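You operate a simulated robot arm through the tools that you are given. There is no shell and no other tool.

You run a simulated robot arm. Do the job below in one go: nothing can be reset, and whatever is moved stays where it is left.

JOB
Clean the disc on the setting its holder names.
Fine: one whole run in the disc cleaner; leave it in with the lid on.

Only the result counts: the job must be done as asked and must still hold three seconds after the hand-in. Knocking over, shifting, dropping, spilling or breaking anything else fails it. A push-on lid holds only when it is set on centred and level and pressed home; a screw cap is set on level and turned clockwise until tight.

ROBOT AND FRAMES
A 7-joint arm with a two-finger parallel gripper, fixed in place. Base frame: the origin is on the floor under the middle of its stand, x ahead of it, y to its left, z up. Lengths are in m, angles in rad, forces in N, time in s.
It reaches about 1.247 m from its shoulder. Its first joint turns from -2.304 to 2.304 rad. Payload 3.91 kg.
Tool frame: the origin (TCP) lies between the finger pads and is the grasp point; the fingertips stand 0.03 m ahead of it; z points along the fingers, y is the line along which they close. The gripper opens to 0.11 m. The fingers are 0.02 m wide and 0.01 m thick; the gripper's body (0.048 by 0.112 m) begins 0.055 m behind the TCP.
Orientation is told as [roll, pitch, yaw] about the base's x, y, z axes, in that order, counted from this pose: with the fingers straight down and closing along the base's y, the tool's x points along the base's -x, its y along +y and its z along -z.

CONTROLS
- The arm moves only by the tool send_rows. Its argument "motion" is a list that holds one entry, the list of rows, each a list of 7 numbers: the shift along the tool's x, y, z in units of 150 mm (1.0 is 150 mm), then the turn, a rotation vector about the tool's x, y, z in units of 60 degrees (1.0 is 60 degrees), then the gripper command, from -1 (shut) to 1 (fully open), values between in proportion. In form: [[[x, y, z, wx, wy, wz, claw], ...]]. A call has 1 to 20 rows; each row is the pose to reach, as a shift and turn from the pose commanded when the call began, along the tool's axes at that moment. A call with a number of a shift or a turn outside -1 to 1 is refused whole. Rows are played at 5 a second. More than 0.05 m and 0.15 rad between two rows, or a gripper value outside its range, and nothing of the call is played. A pose out of reach is approached as far as the arm can. The call stops where the force on the tool passes 40 N (or 10 N more than at its start, if that is more) or the arm is blocked; 0.2 s more then pass. The fingers move at their own pace (about 0.108 m/s each) and stop on an object; they squeeze with about 38 N. The grip force told is the motor's: it shows also when the fingers shut on nothing. Time passes only in rows, and 0.2 s behind the last, so rows that repeat a pose let the fingers close. It gives the time, the measured TCP pose, the force on the tool (base axes), the opening and the grip force at its end, in the units of the frame above (readings bear some noise), with the torque about the TCP (base axes, N m) and any sound that the robot's microphone picked up, and new pictures: "pictures" is both (left out), scene, wrist or none.
- Cameras (640 x 400 px; columns grow to the right, rows downward): "scene" is fixed at [0.0485, 0.5016, 1.52]; the picture's right is [-0.17, -0.99, 0.00], its down [-0.52, 0.09, -0.85] and it looks along [0.84, -0.15, -0.52] (base axes); focal length 362 px, centre (320, 200). "wrist" rides on the gripper at [0.072, 0.017, -0.103] in the tool frame; the picture's right is [-0.23, 0.97, 0.00], its down [-0.76, -0.18, -0.62] and it looks along [-0.61, -0.14, 0.78] (tool axes); focal length 222 px, centre (320, 200).
- pixel_to_xyz(camera, pixels): for up to 12 pixels [column, row] of the newest picture of that camera ("zoom" is the newest enlarged one), the place [x, y, z] in the base frame of the surface seen there, good to about 0.002 m. The clock stands still meanwhile.
- zoom(camera, box): a new picture of the part [left, top, right, bottom] of that camera's present view, enlarged. The clock stands still meanwhile.
- job_done(): hands the job in; it is judged then, once.

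Leave the gripper open and the arm clear of the work at the hand-in unless told otherwise.

The tools are called after "Request:" as a command line: name --argument value ..., lists and objects as JSON in quotes. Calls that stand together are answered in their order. send_rows: Moves the arm, as the interface text tells. Its arguments: {"type":"object","properties":{"motion":{"type":"array"},"pictures":{"type":"string","enum":["both","scene","wrist","none"]}},"required":["motion"]} The other tools are called the same way: pixel_to_xyz (camera, pixels) gives the place of the surface under pixels of a picture; zoom (camera, box) takes an enlarged picture of a part of a camera's view; job_done () hands the job in.

At the start:

```text
time: 0.0
ee_pos: [0.5013, 0.2024, 1.2172]
ee_rot: [0.002, 0.001, -0.002]
ft_force: [-0.1, 0.1, -0.3]
moment: [0.04, -0.01, 0.0]
gripper_width: 0.11
grip_force: 0.1
```

scene: 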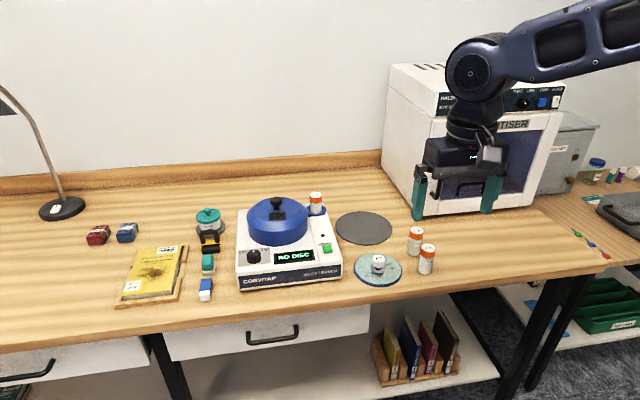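
wrist: 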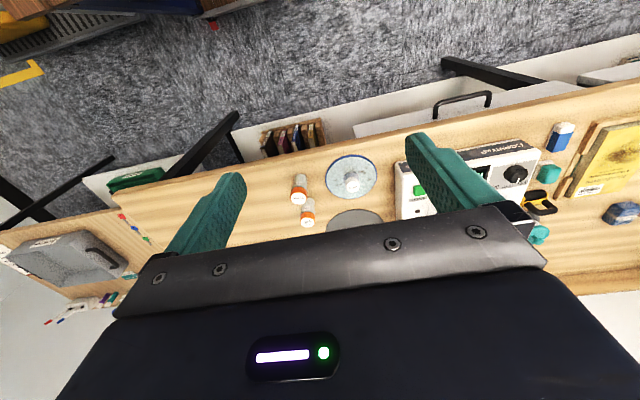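

I see a disc cleaner (white box, blue lid with black knob, display "NO DISC") at about (285,245), and what may be the disc on its holder at about (378,268). I'll zoom in on these to read the labels.

Request:
zoom --camera "scene" --box '[220, 180, 360, 300]'

Request:
zoom --camera "scene" --box '[330, 200, 450, 300]'

Request:
zoom --camera "scene" --box '[80, 190, 240, 310]'

Request:
zoom --camera "wrist" --box '[240, 120, 560, 260]'

```text
3.33 times, centred on (290, 240) of scene
```

zoom: 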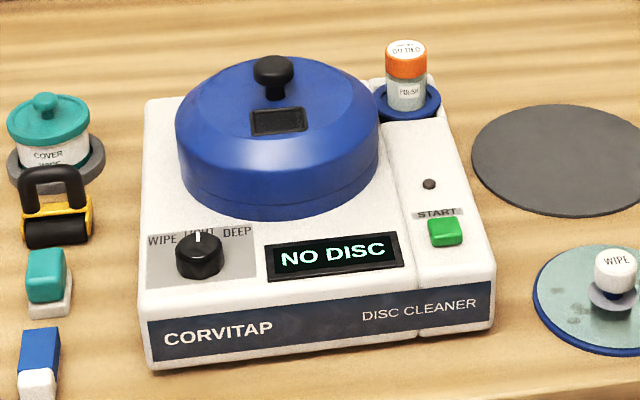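

```text
4.00 times, centred on (390, 250) of scene
```

zoom: 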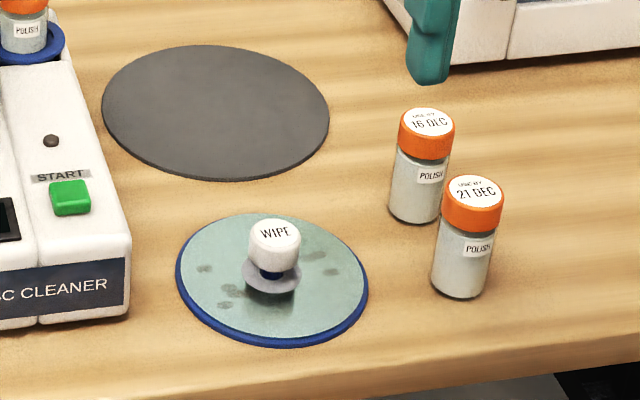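

```text
3.33 times, centred on (160, 250) of scene
```

zoom: 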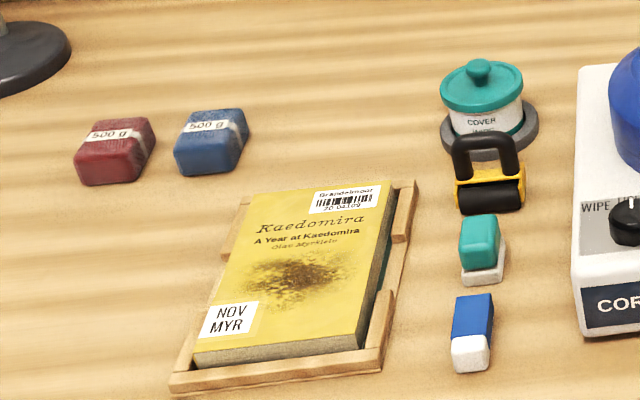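

```text
2.00 times, centred on (400, 190) of wrist
```

zoom: 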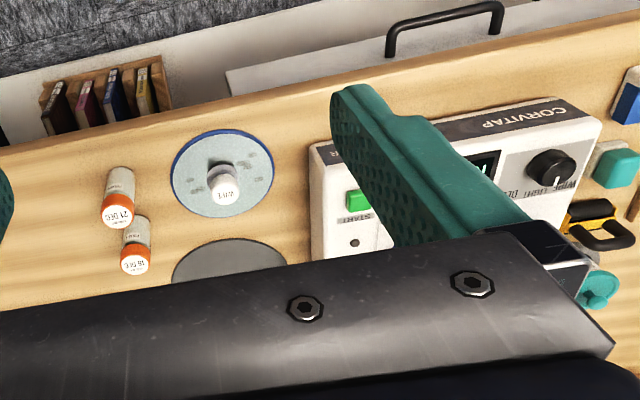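

The holder knob on the disc at about (378,262) says WIPE, and the dial on the cleaner seems to point to LIGHT. I'll look closer at the loaded polish bottle, the dial, the lid's label and the disc.

Request:
zoom --camera "scene" --box '[300, 185, 332, 220]'

Request:
zoom --camera "scene" --box '[240, 190, 320, 240]'

Request:
zoom --camera "scene" --box '[235, 235, 315, 285]'

Request:
zoom --camera "scene" --box '[350, 245, 406, 290]'

Request:
zoom --camera "scene" --box '[400, 60, 640, 260]'

Request:
zoom --camera "scene" --box '[360, 300, 480, 400]'

```text
11.43 times, centred on (316, 202) of scene
```

zoom: 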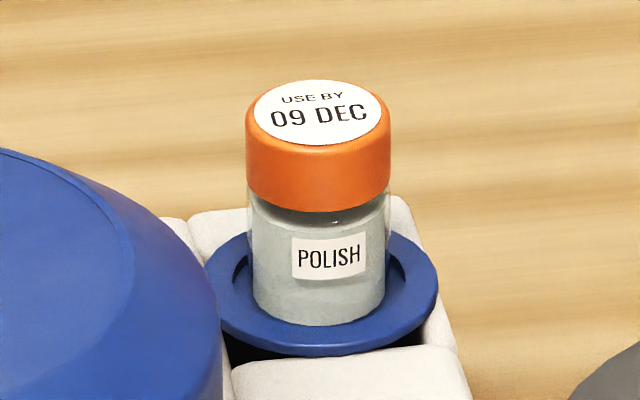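

```text
8.00 times, centred on (280, 215) of scene
```

zoom: 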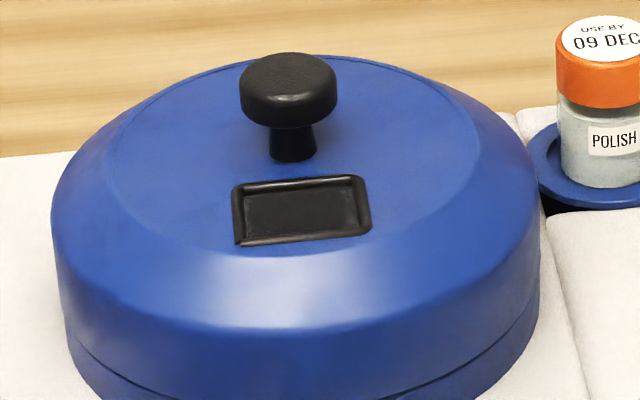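

```text
8.00 times, centred on (275, 260) of scene
```

zoom: 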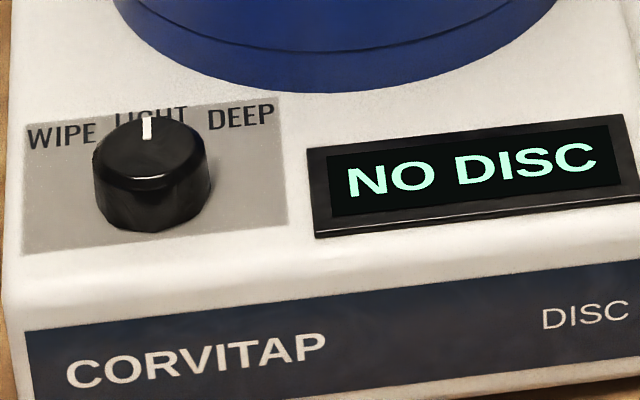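

```text
8.89 times, centred on (378, 268) of scene
```

zoom: 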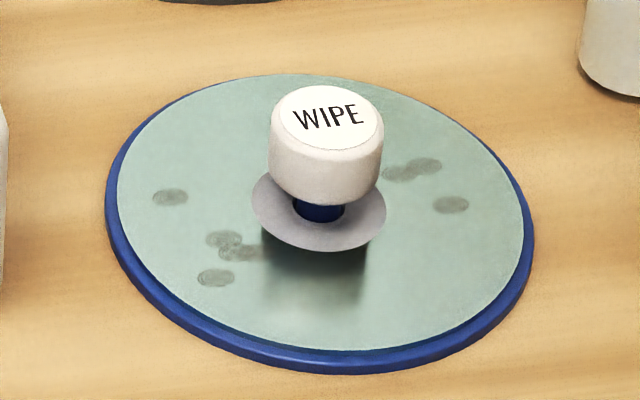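

```text
2.00 times, centred on (520, 160) of scene
```

zoom: 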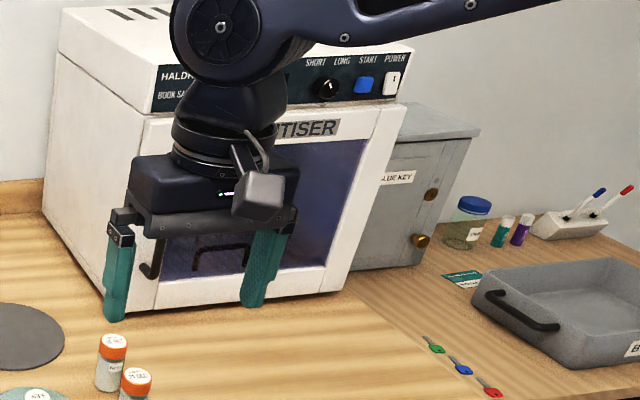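

```text
4.00 times, centred on (420, 350) of scene
```

zoom: 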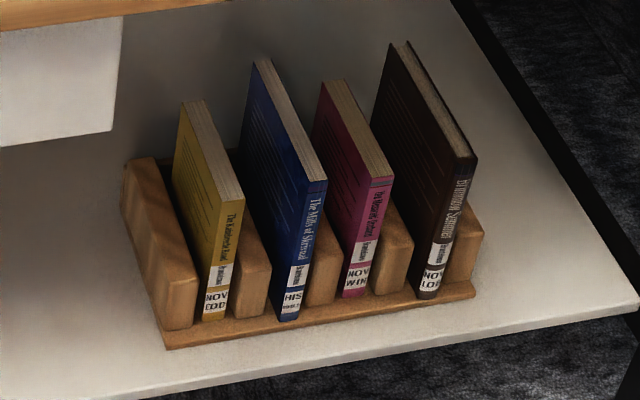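

The dial points at LIGHT, the holder says WIPE, and the loaded polish is marked "USE BY 09 DEC". Next I'll get the 3D places of the main features: lid knob, dial, start button, disc and holder knob, and grey mat.

Request:
pixel_to_xyz --camera "scene" --pixels '[[276, 200], [277, 213], [280, 216], [250, 240], [306, 238], [263, 256], [253, 250], [327, 248], [378, 258], [360, 265], [395, 262], [363, 228]]'

Request:
pixel_to_xyz --camera "scene" --pixels '[[240, 278], [342, 268], [243, 215], [316, 195], [316, 208], [416, 230], [428, 246], [335, 228], [391, 228], [363, 211], [363, 243], [378, 284]]'

```text
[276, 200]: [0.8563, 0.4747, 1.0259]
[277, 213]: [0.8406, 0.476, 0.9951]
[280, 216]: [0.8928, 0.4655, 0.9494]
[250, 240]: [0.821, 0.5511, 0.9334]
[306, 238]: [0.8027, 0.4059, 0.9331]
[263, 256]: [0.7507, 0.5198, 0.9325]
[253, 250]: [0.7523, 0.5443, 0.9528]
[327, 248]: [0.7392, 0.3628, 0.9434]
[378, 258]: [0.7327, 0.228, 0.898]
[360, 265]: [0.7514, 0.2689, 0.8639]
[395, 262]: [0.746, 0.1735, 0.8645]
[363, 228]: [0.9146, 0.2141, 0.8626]
```

```text
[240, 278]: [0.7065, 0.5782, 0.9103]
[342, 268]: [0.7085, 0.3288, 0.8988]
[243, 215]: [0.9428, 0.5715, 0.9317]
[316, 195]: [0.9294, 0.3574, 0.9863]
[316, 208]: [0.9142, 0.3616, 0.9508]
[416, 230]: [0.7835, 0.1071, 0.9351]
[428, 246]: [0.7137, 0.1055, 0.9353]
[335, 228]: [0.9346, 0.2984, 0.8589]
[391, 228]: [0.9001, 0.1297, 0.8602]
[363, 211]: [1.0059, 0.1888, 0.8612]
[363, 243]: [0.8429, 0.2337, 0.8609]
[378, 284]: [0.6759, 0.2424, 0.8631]
```

The table is at z≈0.86, the cleaner top at ≈0.932, the lid knob top at ≈1.026, and the holder knob at about (0.733, 0.228, 0.90). I'll move the gripper back and down a little so the wrist camera gets a closer look at the disc.

Request:
send_rows --motion '[[[0.1, 0.1, 0.2, 0, 0, 0, 1], [0.2, 0.2, 0.4, 0, 0, 0, 1], [0.3, 0.3, 0.6, 0, 0, 0, 1], [0.3, 0.35, 0.75, 0, 0, 0, 1]]]'

```text
time: 1.0
ee_pos: [0.4558, 0.2558, 1.1033]
ee_rot: [-0.001, 0.0, -0.003]
ft_force: [0.6, -0.1, 1.1]
moment: [0.03, -0.03, -0.02]
gripper_width: 0.1098
grip_force: 0.0
```

scene: 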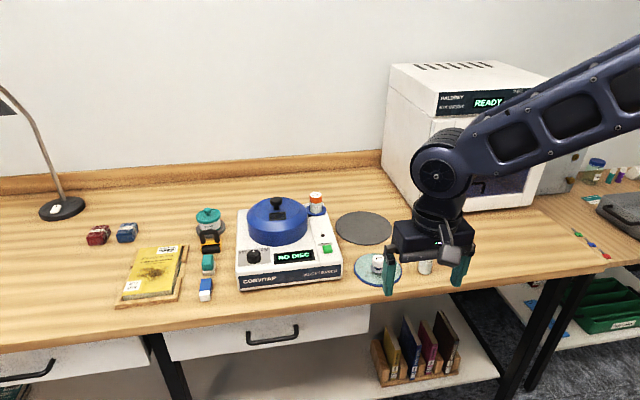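
wrist: 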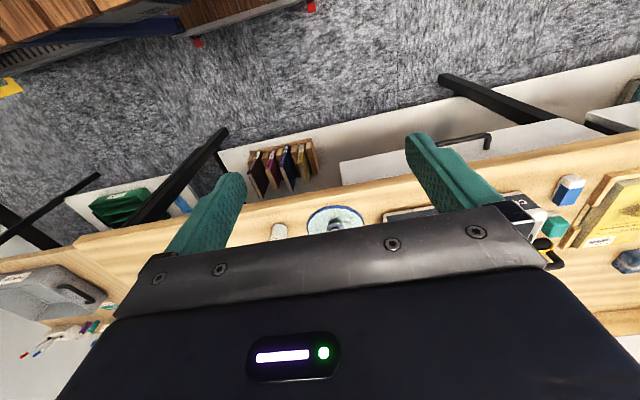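

The disc is partly hidden by the gripper. I'll move forward and slightly down so the disc sits in the middle of the wrist view, between the fingers and well above it.

Request:
send_rows --motion '[[[-0.3, 0, 0.1, 0, 0, 0, 1], [-0.6, 0, 0.2, 0, 0, 0, 1], [-0.9, 0, 0.3, 0, 0, 0, 1], [-1.0, 0, 0.3, 0, 0, 0, 1], [-1.0, 0, 0.3, 0, 0, 0, 1]]]'

Request:
zoom --camera "wrist" --box '[230, 120, 420, 240]'

```text
time: 2.2
ee_pos: [0.6075, 0.255, 1.0587]
ee_rot: [-0.001, 0.001, -0.001]
ft_force: [0.5, 0.6, -0.4]
moment: [0.0, 0.0, 0.0]
gripper_width: 0.1101
grip_force: 0.1
```

scene: 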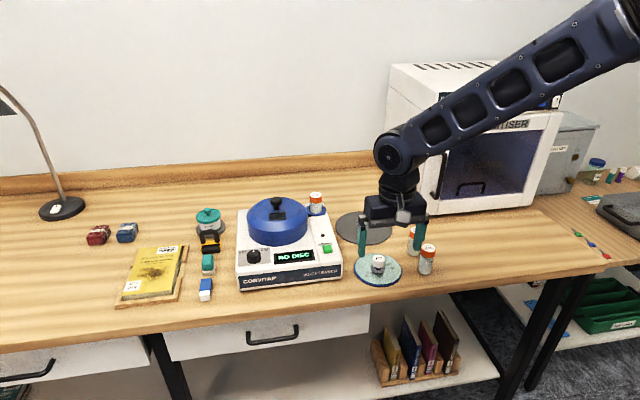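
wrist: 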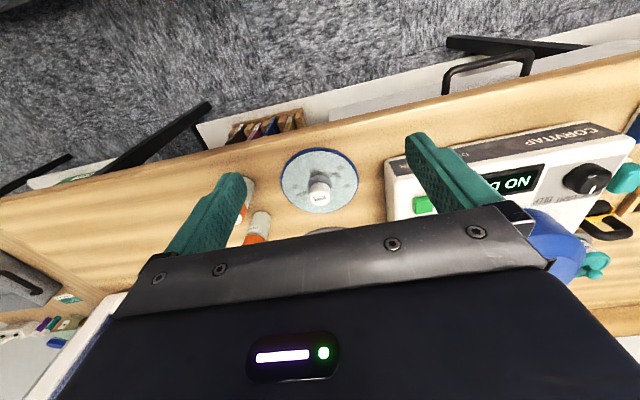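

```text
3.33 times, centred on (325, 180) of wrist
```

zoom: 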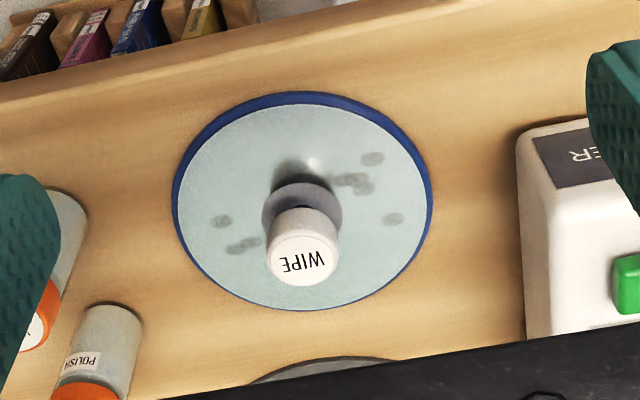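

The disc is visible at about (318,180) with the white WIPE knob and a grey flange below it. I'll zoom further from both cameras to see how the knob, flange and disc are joined.

Request:
zoom --camera "wrist" --box '[295, 160, 345, 220]'

Request:
zoom --camera "scene" --box '[366, 250, 390, 278]'

```text
6.67 times, centred on (320, 190) of wrist
```

zoom: 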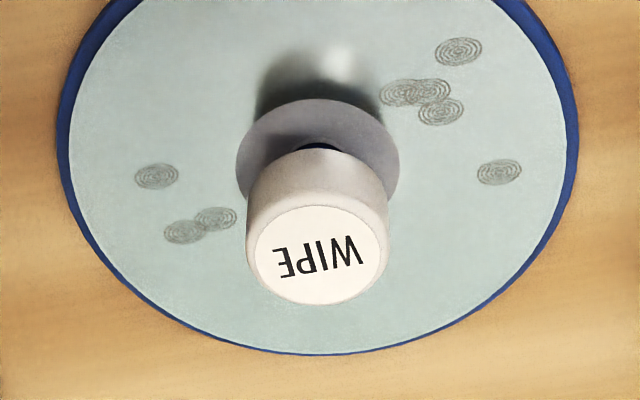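

```text
14.29 times, centred on (378, 264) of scene
```

zoom: 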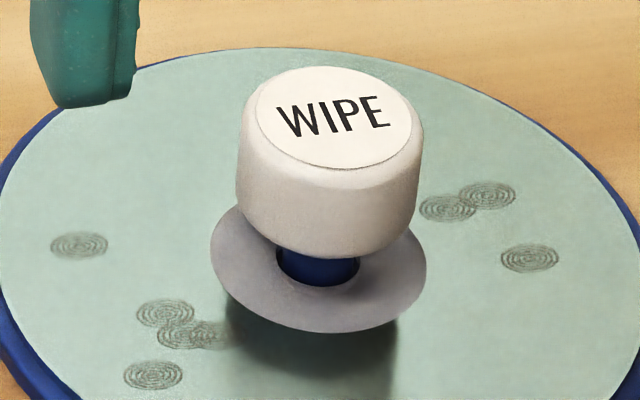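

The white knob stands on a blue post through the disc's centre. I'll measure the knob, disc rim and lid sizes, as well as the bottles near the disc.

Request:
pixel_to_xyz --camera "zoom" --pixels '[[335, 110], [260, 110], [410, 110], [330, 160], [240, 200], [415, 200], [328, 235], [320, 270], [225, 260], [420, 290], [320, 325], [80, 245]]'

Request:
pixel_to_xyz --camera "scene" --pixels '[[247, 222], [308, 222], [278, 246], [278, 234], [279, 198], [276, 206], [268, 201], [285, 201], [293, 212], [277, 222], [248, 232], [307, 232]]'

```text
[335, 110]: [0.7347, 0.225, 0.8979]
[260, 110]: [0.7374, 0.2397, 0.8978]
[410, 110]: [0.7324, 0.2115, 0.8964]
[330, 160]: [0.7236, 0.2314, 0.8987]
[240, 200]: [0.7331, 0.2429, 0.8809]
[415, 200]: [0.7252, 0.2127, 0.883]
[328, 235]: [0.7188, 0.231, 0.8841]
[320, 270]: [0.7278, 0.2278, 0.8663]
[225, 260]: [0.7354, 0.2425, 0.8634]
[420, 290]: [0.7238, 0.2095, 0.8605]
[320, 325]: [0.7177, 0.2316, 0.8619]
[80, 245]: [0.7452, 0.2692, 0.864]
```

```text
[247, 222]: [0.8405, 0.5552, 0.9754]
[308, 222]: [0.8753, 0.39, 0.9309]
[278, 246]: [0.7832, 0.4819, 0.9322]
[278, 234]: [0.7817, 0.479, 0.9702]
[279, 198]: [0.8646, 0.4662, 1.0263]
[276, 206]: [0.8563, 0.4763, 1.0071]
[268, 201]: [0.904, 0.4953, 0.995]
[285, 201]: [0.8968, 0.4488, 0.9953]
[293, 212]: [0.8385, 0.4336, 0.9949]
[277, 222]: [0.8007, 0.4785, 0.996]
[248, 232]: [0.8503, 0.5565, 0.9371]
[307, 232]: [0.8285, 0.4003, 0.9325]
```

The holder knob is about 34 mm wide, centred near (0.733, 0.2265), with its top at z=0.898 and the disc top at ≈0.864. The lid is ~0.16 m wide and would fit the grey mat near (0.92, 0.215). I'll check the rest of the bench for a date or instructions.

Request:
zoom --camera "scene" --box '[540, 150, 640, 260]'

Request:
zoom --camera "scene" --box '[430, 60, 580, 140]'

Request:
zoom --camera "scene" --box '[180, 190, 240, 310]'

Request:
zoom --camera "scene" --box '[540, 260, 640, 370]'

Request:
zoom --camera "scene" --box '[230, 185, 350, 260]'

```text
3.64 times, centred on (590, 205) of scene
```

zoom: 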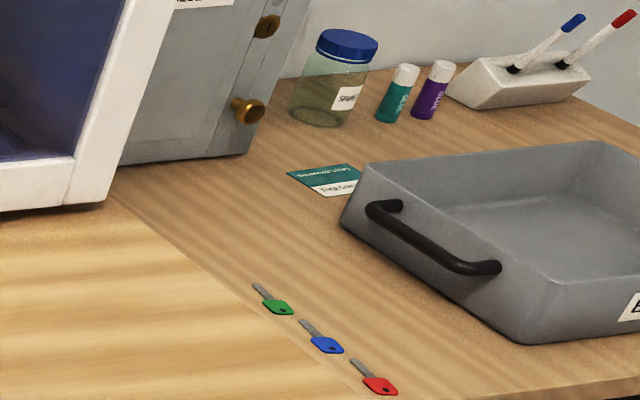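

```text
4.27 times, centred on (505, 100) of scene
```

zoom: 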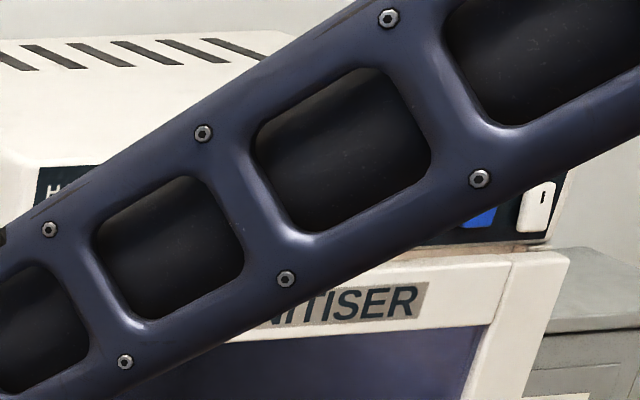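

```text
3.33 times, centred on (210, 250) of scene
```

zoom: 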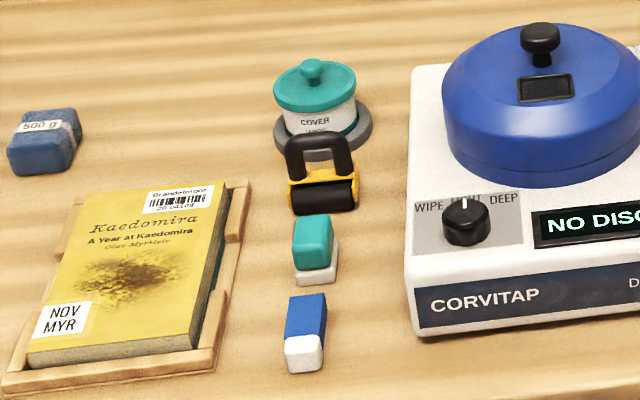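

```text
3.64 times, centred on (590, 315) of scene
```

zoom: 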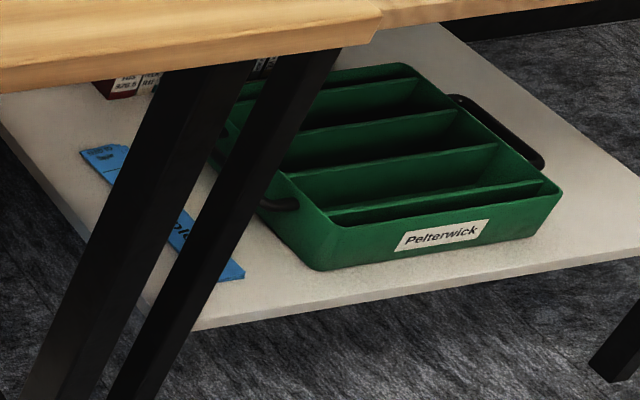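

```text
5.33 times, centred on (290, 222) of scene
```

zoom: 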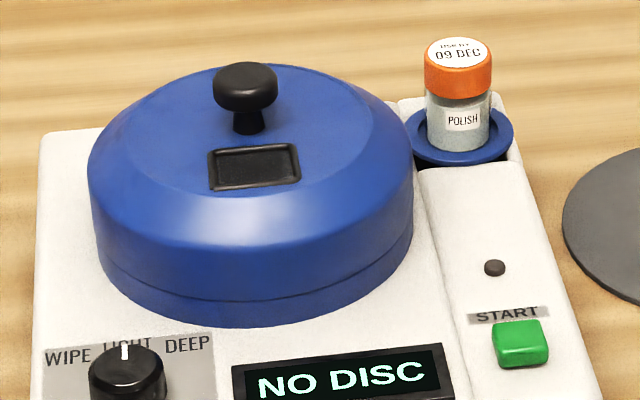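

No date or instructions are visible on the bench. I'll measure the lid knob in the enlarged picture (knob top around (246,78), stem at (248,120)) so I can grasp it.

Request:
pixel_to_xyz --camera "zoom" --pixels '[[246, 66], [246, 78], [246, 88], [217, 78], [274, 78], [246, 104], [234, 124], [248, 128], [260, 124], [125, 352], [490, 340], [330, 385]]'

Request:
pixel_to_xyz --camera "zoom" --pixels '[[90, 200], [412, 200], [100, 260], [405, 260], [250, 325], [250, 300], [250, 240], [140, 130], [370, 125], [215, 160], [290, 155], [520, 345]]'

```text
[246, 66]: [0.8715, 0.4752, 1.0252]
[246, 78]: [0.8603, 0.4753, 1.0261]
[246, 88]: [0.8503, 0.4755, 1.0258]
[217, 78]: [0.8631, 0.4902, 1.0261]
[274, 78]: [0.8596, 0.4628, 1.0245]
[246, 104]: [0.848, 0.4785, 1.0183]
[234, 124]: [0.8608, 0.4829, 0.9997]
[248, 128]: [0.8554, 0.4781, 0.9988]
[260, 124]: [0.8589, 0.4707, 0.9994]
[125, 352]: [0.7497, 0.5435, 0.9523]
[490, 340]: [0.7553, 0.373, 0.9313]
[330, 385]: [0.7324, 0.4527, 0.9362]
```

```text
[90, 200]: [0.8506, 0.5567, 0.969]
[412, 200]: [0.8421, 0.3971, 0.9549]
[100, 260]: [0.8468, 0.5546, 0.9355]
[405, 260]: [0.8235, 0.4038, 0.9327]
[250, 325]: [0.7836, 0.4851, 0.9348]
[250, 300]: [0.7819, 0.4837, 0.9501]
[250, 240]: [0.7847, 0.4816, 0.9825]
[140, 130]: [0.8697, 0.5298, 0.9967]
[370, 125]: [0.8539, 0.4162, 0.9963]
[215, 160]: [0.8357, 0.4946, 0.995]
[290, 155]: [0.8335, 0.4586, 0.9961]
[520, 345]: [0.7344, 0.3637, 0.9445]
```

The lid knob is centred near (0.861, 0.477), about 30 mm wide, with its top at z=1.026 and the lid top at 0.996. I'll rise and move toward a point above it, with the fingers partly closed.

Request:
send_rows --motion '[[[-0.1, 0.05, -0.25, 0, 0, 0, 1], [-0.3, 0.2, -0.47, 0, 0, 0, 0.5], [-0.5, 0.4, -0.47, 0, 0, 0, 0], [-0.7, 0.6, -0.47, 0, 0, 0, 0], [-0.9, 0.75, -0.47, 0, 0, 0, 0], [-1.0, 0.8, -0.47, 0, 0, 0, 0]]]' --pictures "none"

```text
time: 3.6
ee_pos: [0.7563, 0.3741, 1.1291]
ee_rot: [0.001, 0.0, -0.001]
ft_force: [-0.5, -0.1, -0.4]
moment: [0.0, -0.01, 0.02]
gripper_width: 0.0548
grip_force: 0.1
```

The arm is at (0.756, 0.374, 1.129). I'll move to just above the lid knob and look.

Request:
send_rows --motion '[[[-0.2, 0.2, 0, 0, 0, 0, 0], [-0.4, 0.4, 0, 0, 0, 0, 0], [-0.6, 0.6, 0, 0, 0, 0, 0], [-0.7, 0.683, 0, 0, 0, 0, 0], [-0.7, 0.683, 0.25, 0, 0, 0, 0], [-0.7, 0.683, 0.35, 0, 0, 0, 0]]]'

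Request:
zoom --camera "scene" --box '[230, 140, 350, 240]'

Request:
zoom --camera "wrist" --box '[240, 120, 420, 240]'

```text
time: 5.0
ee_pos: [0.8611, 0.4781, 1.076]
ee_rot: [-0.001, 0.001, -0.001]
ft_force: [-0.3, 0.2, 0.1]
moment: [-0.03, -0.02, 0.01]
gripper_width: 0.0549
grip_force: 0.0
```

scene: 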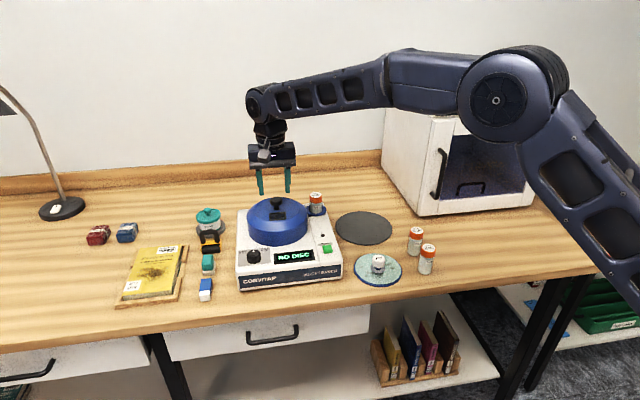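
wrist: 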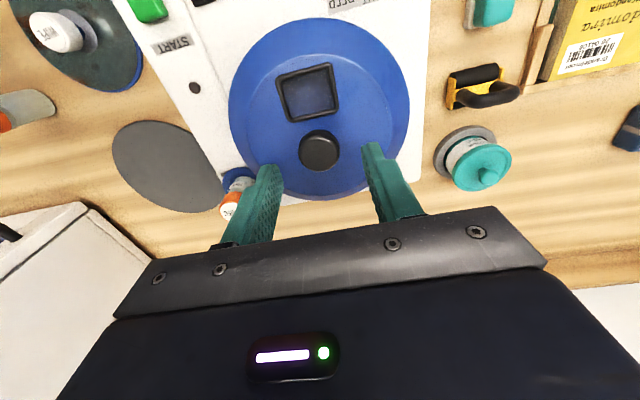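

```text
4.00 times, centred on (290, 190) of scene
```

zoom: 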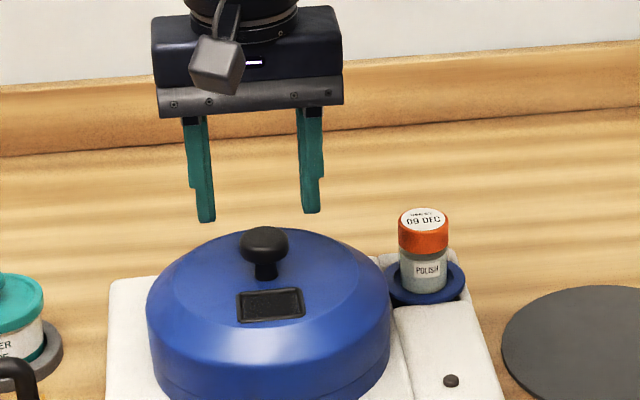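

```text
3.33 times, centred on (330, 180) of wrist
```

zoom: 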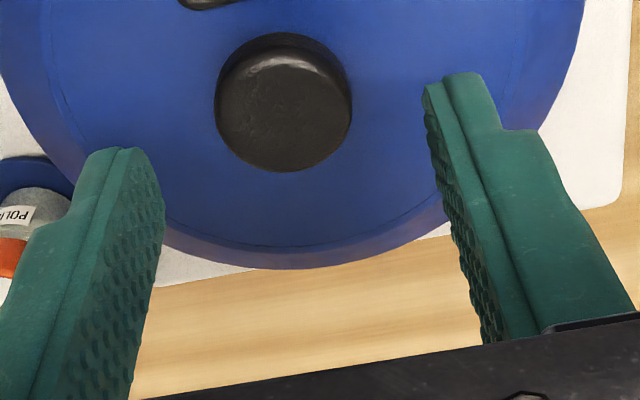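

The knob sits between the fingers in the wrist view. I'll measure its top from this camera to check the centring.

Request:
pixel_to_xyz --camera "zoom" --pixels '[[285, 105], [225, 100], [345, 95], [280, 45], [290, 160], [400, 130]]'

```text
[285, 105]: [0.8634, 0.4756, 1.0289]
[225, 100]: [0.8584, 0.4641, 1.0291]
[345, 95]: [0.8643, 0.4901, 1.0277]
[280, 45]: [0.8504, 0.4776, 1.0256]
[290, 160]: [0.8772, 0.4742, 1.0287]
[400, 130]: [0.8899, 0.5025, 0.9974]
```

The knob centre is at (0.863, 0.4765), well aligned with the TCP. I'll lower so the fingertips stop just above the lid top and close on the knob.

Request:
send_rows --motion '[[[0, 0, 0.15, 0, 0, 0, 0], [0, 0, 0.25, 0, 0, 0, 0], [0, 0, 0.3, 0, 0, 0, 0], [0, 0, 0.3, 0, 0, 0, -1], [0, 0, 0.3, 0, 0, 0, -1], [0, 0, 0.3, 0, 0, 0, -1], [0, 0, 0.3, 0, 0, 0, -1]]]'

```text
time: 6.6
ee_pos: [0.8627, 0.477, 1.0316]
ee_rot: [0.0, 0.0, 0.0]
ft_force: [1.3, -0.2, 0.4]
moment: [-0.03, -0.03, 0.0]
gripper_width: 0.0304
grip_force: 37.9
heard: snap
```

scene: 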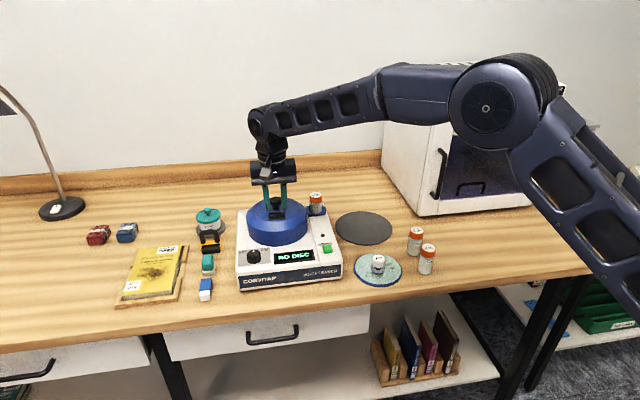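
wrist: 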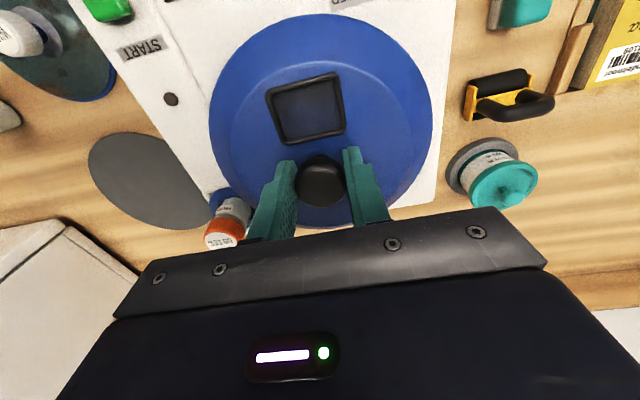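

The fingers hold the knob (width 0.030, 38 N) and a "snap" was heard. I'll lift straight up slowly.

Request:
send_rows --motion '[[[0, 0, -0.05, 0, 0, 0, -1], [0, 0, -0.12, 0, 0, 0, -1], [0, 0, -0.25, 0, 0, 0, -1], [0, 0, -0.4, 0, 0, 0, -1]]]'

```text
time: 7.6
ee_pos: [0.8616, 0.4772, 1.0909]
ee_rot: [0.002, 0.0, 0.001]
ft_force: [0.1, 0.0, -1.1]
moment: [-0.03, 0.02, 0.01]
gripper_width: 0.031
grip_force: 38.1
```

scene: 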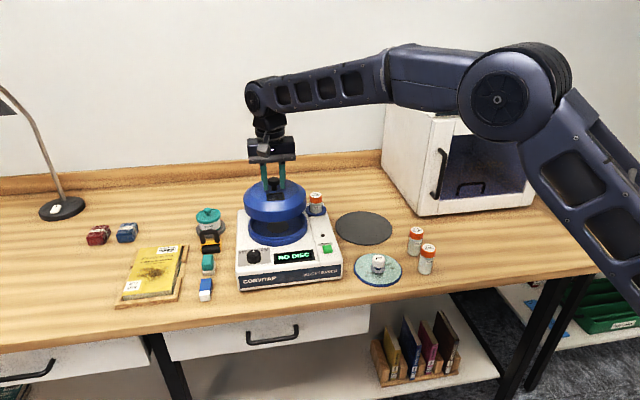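
wrist: 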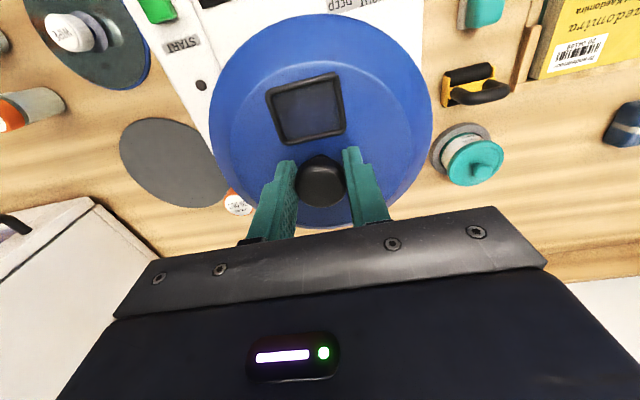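

The lid has come off freely. I'll zoom to see the opened cleaner underneath and the lid's lower rim.

Request:
zoom --camera "scene" --box '[230, 150, 350, 260]'

```text
3.64 times, centred on (290, 205) of scene
```

zoom: 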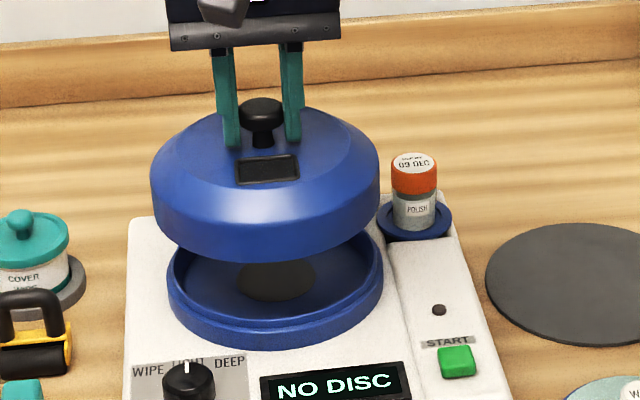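

The lid lifts clear and shows a blue bowl with a dark centre. I'll raise the lid a bit more and carry it above the bottle toward the grey mat, half the way first.

Request:
send_rows --motion '[[[0, 0, -0.2, 0, 0, 0, -1], [0, 0, -0.33, 0, 0, 0, -1], [-0.1, -0.2, -0.33, 0, 0, 0, -1], [-0.18, -0.4, -0.33, 0, 0, 0, -1], [-0.25, -0.6, -0.33, 0, 0, 0, -1], [-0.33, -0.8, -0.33, 0, 0, 0, -1], [-0.41, -1.0, -0.33, 0, 0, 0, -1]]]' --pictures "scene"

Request:
zoom --camera "scene" --box '[230, 170, 350, 290]'

```text
time: 9.2
ee_pos: [0.9215, 0.328, 1.1421]
ee_rot: [0.001, 0.0, 0.0]
ft_force: [-0.1, 1.1, -0.6]
moment: [-0.06, 0.0, 0.01]
gripper_width: 0.0304
grip_force: 38.0
```

scene: 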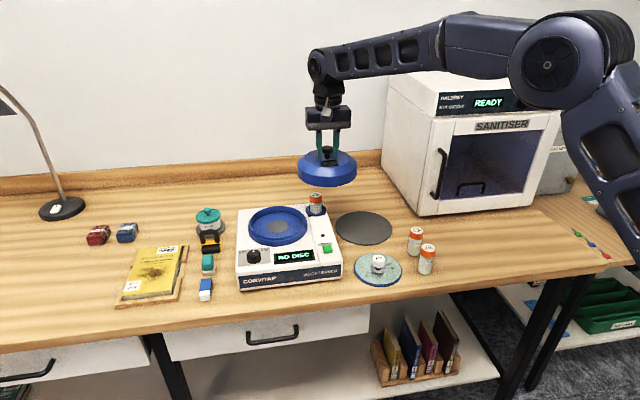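

```text
3.33 times, centred on (290, 230) of scene
```

zoom: 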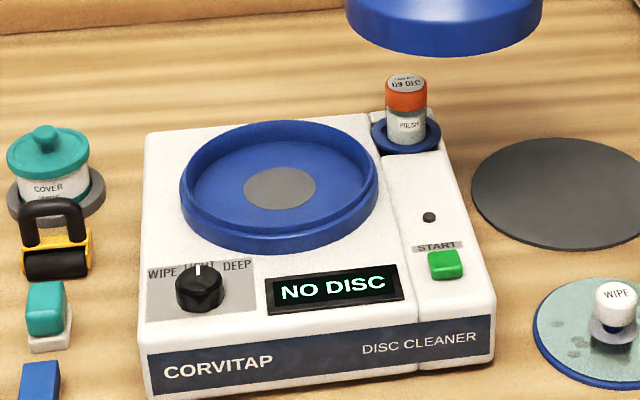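

The bowl is open: a flat floor with a grey centre pad, no spindle. I'll measure the bowl rim and floor, and the mat outline, from this picture.

Request:
pixel_to_xyz --camera "zoom" --pixels '[[183, 187], [374, 180], [270, 126], [283, 244], [195, 195], [363, 190], [280, 232], [280, 188], [246, 192], [314, 185], [277, 168], [281, 208]]'

Request:
pixel_to_xyz --camera "scene" --pixels '[[336, 229], [390, 227], [362, 212], [364, 243], [355, 266], [401, 268], [377, 253], [379, 286], [309, 168], [347, 168], [327, 185], [300, 165]]'

```text
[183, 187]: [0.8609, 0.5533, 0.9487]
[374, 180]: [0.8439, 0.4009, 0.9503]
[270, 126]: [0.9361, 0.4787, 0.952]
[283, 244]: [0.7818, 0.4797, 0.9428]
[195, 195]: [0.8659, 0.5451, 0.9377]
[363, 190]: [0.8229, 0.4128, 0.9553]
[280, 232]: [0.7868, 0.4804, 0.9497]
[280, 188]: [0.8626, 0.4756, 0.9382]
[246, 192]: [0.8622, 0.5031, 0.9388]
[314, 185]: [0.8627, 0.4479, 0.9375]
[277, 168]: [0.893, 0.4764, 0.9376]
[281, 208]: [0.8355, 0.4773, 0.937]
```

```text
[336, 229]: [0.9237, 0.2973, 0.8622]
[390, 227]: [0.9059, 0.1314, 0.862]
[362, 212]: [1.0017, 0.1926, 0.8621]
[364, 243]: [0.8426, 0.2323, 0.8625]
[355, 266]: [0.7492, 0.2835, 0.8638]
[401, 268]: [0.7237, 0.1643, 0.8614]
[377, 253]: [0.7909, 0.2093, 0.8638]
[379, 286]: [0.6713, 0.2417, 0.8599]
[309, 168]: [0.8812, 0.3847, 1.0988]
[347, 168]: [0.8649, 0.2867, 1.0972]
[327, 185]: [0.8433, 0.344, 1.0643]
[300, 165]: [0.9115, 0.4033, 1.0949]
```

The bowl centre is about (0.863, 0.476), the floor at z≈0.938 and the rim ≈0.952; the disc (~0.12 m wide) will fit inside. The mat centre is about (0.918, 0.213). Before setting the lid down I'll check where the sanitiser's near corner and side are.

Request:
pixel_to_xyz --camera "scene" --pixels '[[415, 214], [385, 185], [440, 190], [388, 70], [440, 110], [560, 80]]'

```text
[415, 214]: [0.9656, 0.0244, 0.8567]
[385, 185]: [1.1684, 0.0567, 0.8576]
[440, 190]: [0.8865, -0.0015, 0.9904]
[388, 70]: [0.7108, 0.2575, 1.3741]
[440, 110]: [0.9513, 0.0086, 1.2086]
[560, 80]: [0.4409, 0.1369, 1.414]
```

The sanitiser lies at y<0.06, so the space is clear. I'll move over the mat and descend most of the way.

Request:
send_rows --motion '[[[0.02, -0.25, 0, 0, 0, 0, -1], [0.03, -0.5, 0, 0, 0, 0, -1], [0.038, -0.76, 0, 0, 0, 0, -1], [0.038, -0.76, 0.25, 0, 0, 0, -1], [0.038, -0.76, 0.5, 0, 0, 0, -1], [0.038, -0.76, 0.75, 0, 0, 0, -1], [0.038, -0.76, 1.0, 0, 0, 0, -1]]]'

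Request:
zoom --camera "scene" --box '[310, 140, 430, 260]'

```text
time: 10.8
ee_pos: [0.9172, 0.2141, 0.9913]
ee_rot: [0.001, 0.001, -0.001]
ft_force: [0.2, -0.1, -1.4]
moment: [-0.01, -0.03, 0.0]
gripper_width: 0.0306
grip_force: 38.3
```

scene: 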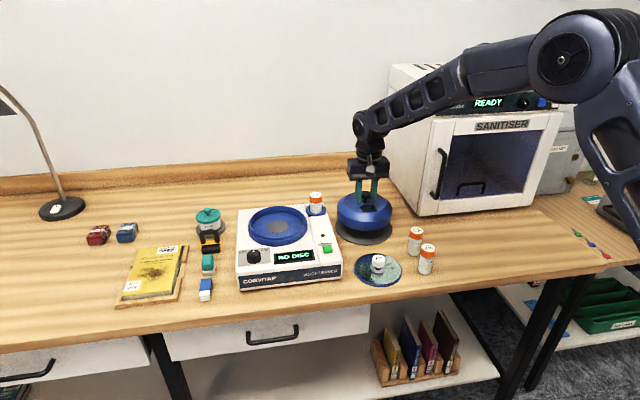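
wrist: 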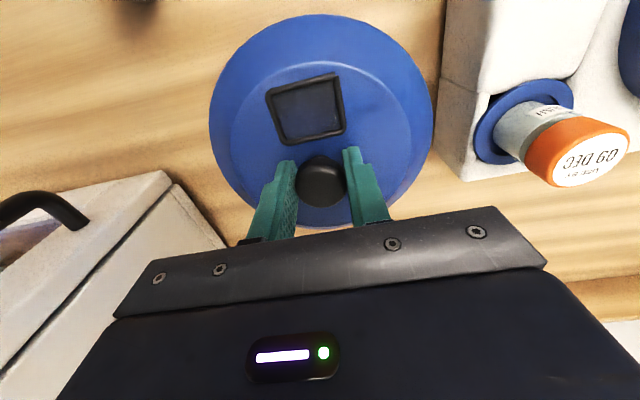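

```text
3.33 times, centred on (370, 200) of scene
```

zoom: 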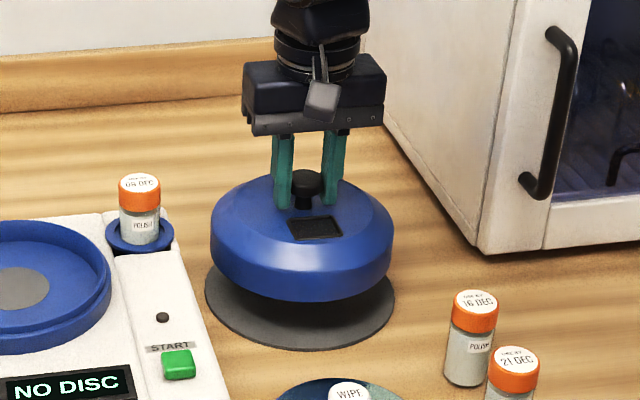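

The lid is about 4.5 cm above the mat and centred over it. I'll lower it slowly and check the force.

Request:
send_rows --motion '[[[0, 0, 0.12, 0, 0, 0, -1], [0, 0, 0.22, 0, 0, 0, -1], [0, 0, 0.26, 0, 0, 0, -1], [0, 0, 0.28, 0, 0, 0, -1], [0, 0, 0.29, 0, 0, 0, -1]]]' --pictures "scene"

Request:
zoom --camera "scene" --box '[325, 180, 405, 250]'

```text
time: 12.0
ee_pos: [0.9175, 0.2135, 0.9484]
ee_rot: [0.0, 0.001, 0.001]
ft_force: [0.5, -1.4, -1.8]
moment: [-0.03, -0.01, 0.0]
gripper_width: 0.0308
grip_force: 38.2
```

scene: 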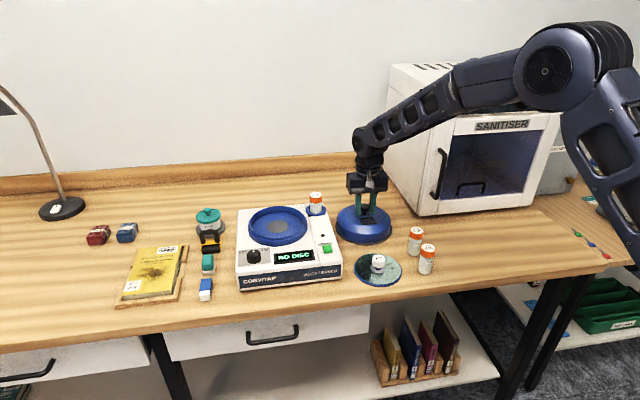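

```text
5.71 times, centred on (365, 215) of scene
```

zoom: 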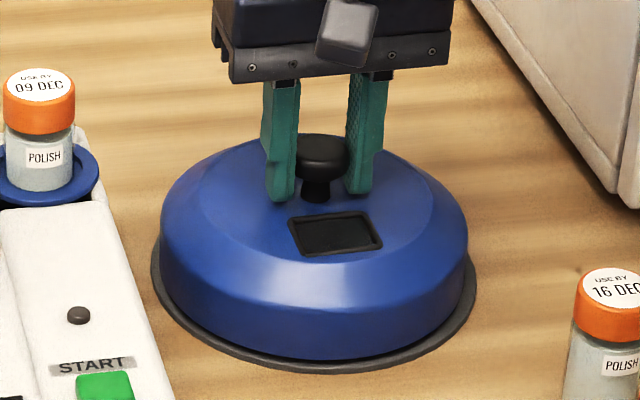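

The lid is nearly down with no contact yet. I'll lower in small steps of about 1.5 mm until the force shows it resting.

Request:
send_rows --motion '[[[0, 0, 0.01, 0, 0, 0, -1], [0, 0, 0.02, 0, 0, 0, -1], [0, 0, 0.03, 0, 0, 0, -1]]]' --pictures "none"

```text
time: 12.8
ee_pos: [0.9171, 0.2141, 0.9432]
ee_rot: [0.0, -0.001, 0.0]
ft_force: [-0.8, -1.9, 1.5]
moment: [0.19, 0.12, 0.03]
gripper_width: 0.0304
grip_force: 37.7
```

The force has turned slightly upward, so contact is beginning. One more small step.

Request:
send_rows --motion '[[[0, 0, 0.006, 0, 0, 0, -1], [0, 0, 0.012, 0, 0, 0, -1]]]' --pictures "none"

```text
time: 13.4
ee_pos: [0.9172, 0.2132, 0.9432]
ee_rot: [0.0, -0.002, 0.0]
ft_force: [1.7, -0.3, 18.8]
moment: [-0.03, 0.04, -0.01]
gripper_width: 0.0308
grip_force: 37.9
```

The lid now rests on the mat (≈19 N down). I'll ease off slightly, open the fingers and rise straight up.

Request:
send_rows --motion '[[[0, 0, -0.01, 0, 0, 0, -1], [0, 0, -0.01, 0, 0, 0, 0], [0, 0, -0.01, 0, 0, 0, 0], [0, 0, -0.01, 0, 0, 0, 0], [0, 0, -0.1, 0, 0, 0, 0], [0, 0, -0.3, 0, 0, 0, 0], [0, 0, -0.6, 0, 0, 0, 0], [0, 0, -0.9, 0, 0, 0, 0]]]'

```text
time: 15.2
ee_pos: [0.9178, 0.2125, 1.0773]
ee_rot: [-0.001, 0.003, 0.0]
ft_force: [0.0, 0.0, -0.5]
moment: [0.0, 0.03, -0.03]
gripper_width: 0.0547
grip_force: 0.1
```

scene: 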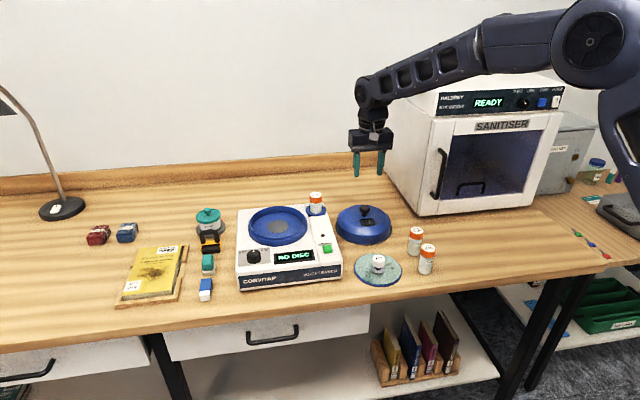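
wrist: 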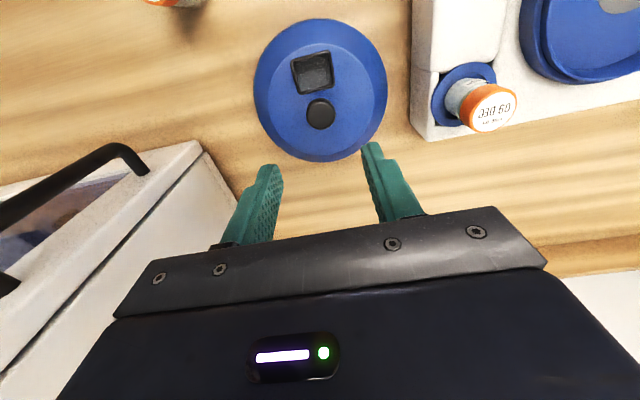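

The lid sits on the mat. Next I'll go above the holder knob at (0.7335, 0.2265), in two moves.

Request:
send_rows --motion '[[[0.3, 0, 0, 0, 0, 0, 0], [0.6, 0.03, 0, 0, 0, 0, 0], [0.9, 0.06, 0, 0, 0, 0, 0], [1.0, 0.09, 0.1, 0, 0, 0, 0]]]' --pictures "none"

Request:
send_rows --motion '[[[0.23, 0, 0.1, 0, 0, 0, 0], [0.23, 0, 0.3, 0, 0, 0, 0], [0.23, 0, 0.6, 0, 0, 0, 0], [0.23, 0, 0.7, 0, 0, 0, 0]]]'

Request:
zoom --camera "wrist" --box '[240, 120, 420, 240]'

```text
time: 16.2
ee_pos: [0.7661, 0.2254, 1.0605]
ee_rot: [0.001, 0.0, -0.001]
ft_force: [-0.7, -0.3, 0.1]
moment: [0.01, 0.04, 0.02]
gripper_width: 0.0549
grip_force: 0.0
```

```text
time: 17.2
ee_pos: [0.7314, 0.225, 0.9551]
ee_rot: [-0.001, 0.0, 0.0]
ft_force: [0.2, 0.2, 0.2]
moment: [0.02, -0.03, -0.03]
gripper_width: 0.055
grip_force: 0.0
```

scene: 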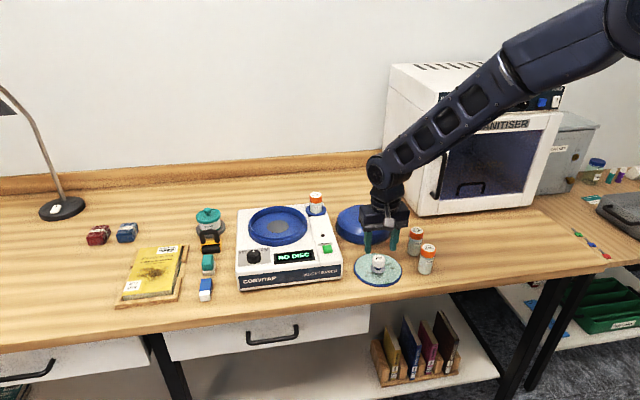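
wrist: 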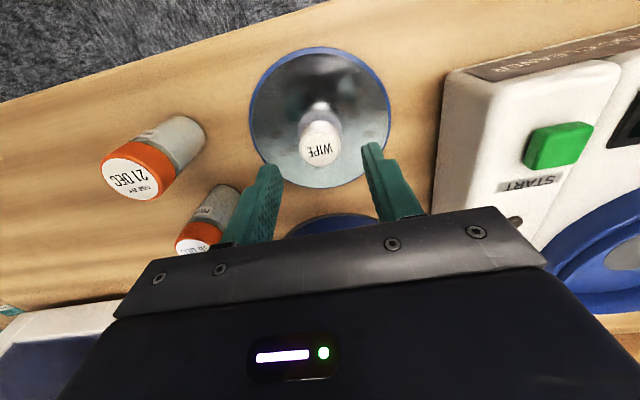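

```text
3.33 times, centred on (330, 180) of wrist
```

zoom: 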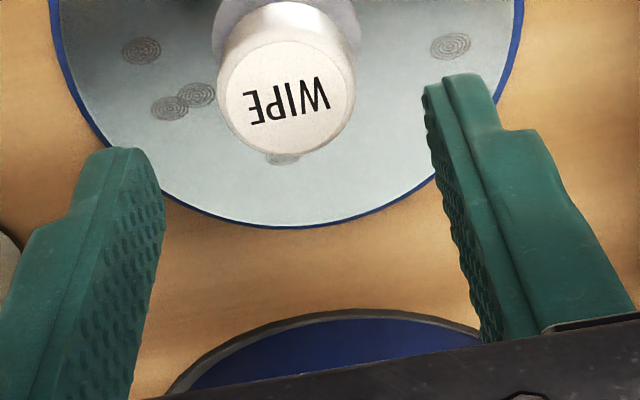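

I'm above the holder knob. I'll measure its top from this wrist picture (centre around (287,92) in the enlarged view).

Request:
pixel_to_xyz --camera "zoom" --pixels '[[287, 98], [232, 100], [345, 85], [280, 40], [295, 145], [150, 170], [480, 60], [290, 220]]'

```text
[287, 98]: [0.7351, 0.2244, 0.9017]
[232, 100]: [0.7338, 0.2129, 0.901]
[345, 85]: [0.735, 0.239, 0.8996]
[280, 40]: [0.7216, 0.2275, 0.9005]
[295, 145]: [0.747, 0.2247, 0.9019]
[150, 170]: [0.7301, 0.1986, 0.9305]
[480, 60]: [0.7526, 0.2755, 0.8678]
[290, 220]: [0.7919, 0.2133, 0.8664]
```

The knob centre is at (0.7345, 0.226), top ≈0.900, disc top ≈0.865. I'll lower to TCP z≈0.900 (tips ≈0.870, just above the disc), then close.

Request:
send_rows --motion '[[[-0.017, 0.007, 0.2, 0, 0, 0, 0], [-0.017, 0.007, 0.32, 0, 0, 0, 0], [-0.017, 0.007, 0.37, 0, 0, 0, 0], [-0.017, 0.007, 0.37, 0, 0, 0, -1], [-0.017, 0.007, 0.37, 0, 0, 0, -1], [-0.017, 0.007, 0.37, 0, 0, 0, -1]]]'

Request:
zoom --camera "scene" --box '[340, 230, 420, 300]'

```text
time: 18.6
ee_pos: [0.7342, 0.2261, 0.8998]
ee_rot: [0.003, 0.002, 0.0]
ft_force: [1.0, 0.7, 0.0]
moment: [0.0, -0.01, -0.03]
gripper_width: 0.0312
grip_force: 37.6
```

scene: 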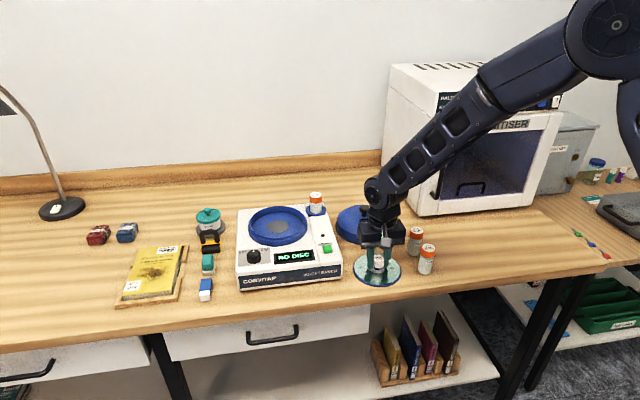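
wrist: 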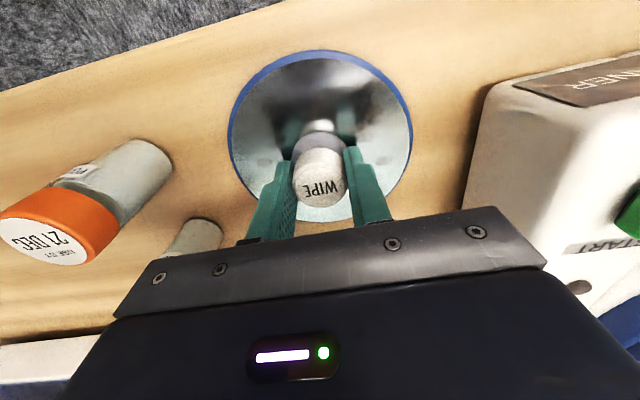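

```text
5.71 times, centred on (380, 265) of scene
```

zoom: 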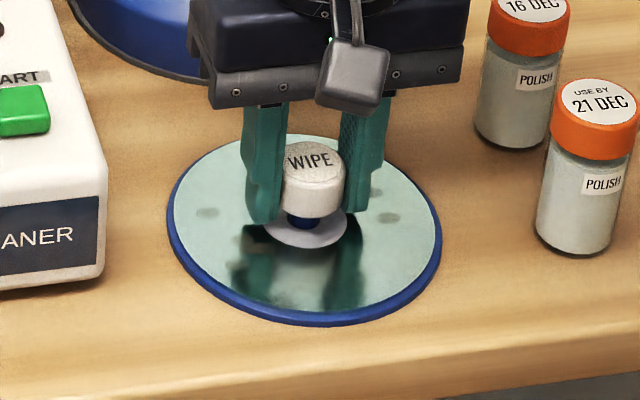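

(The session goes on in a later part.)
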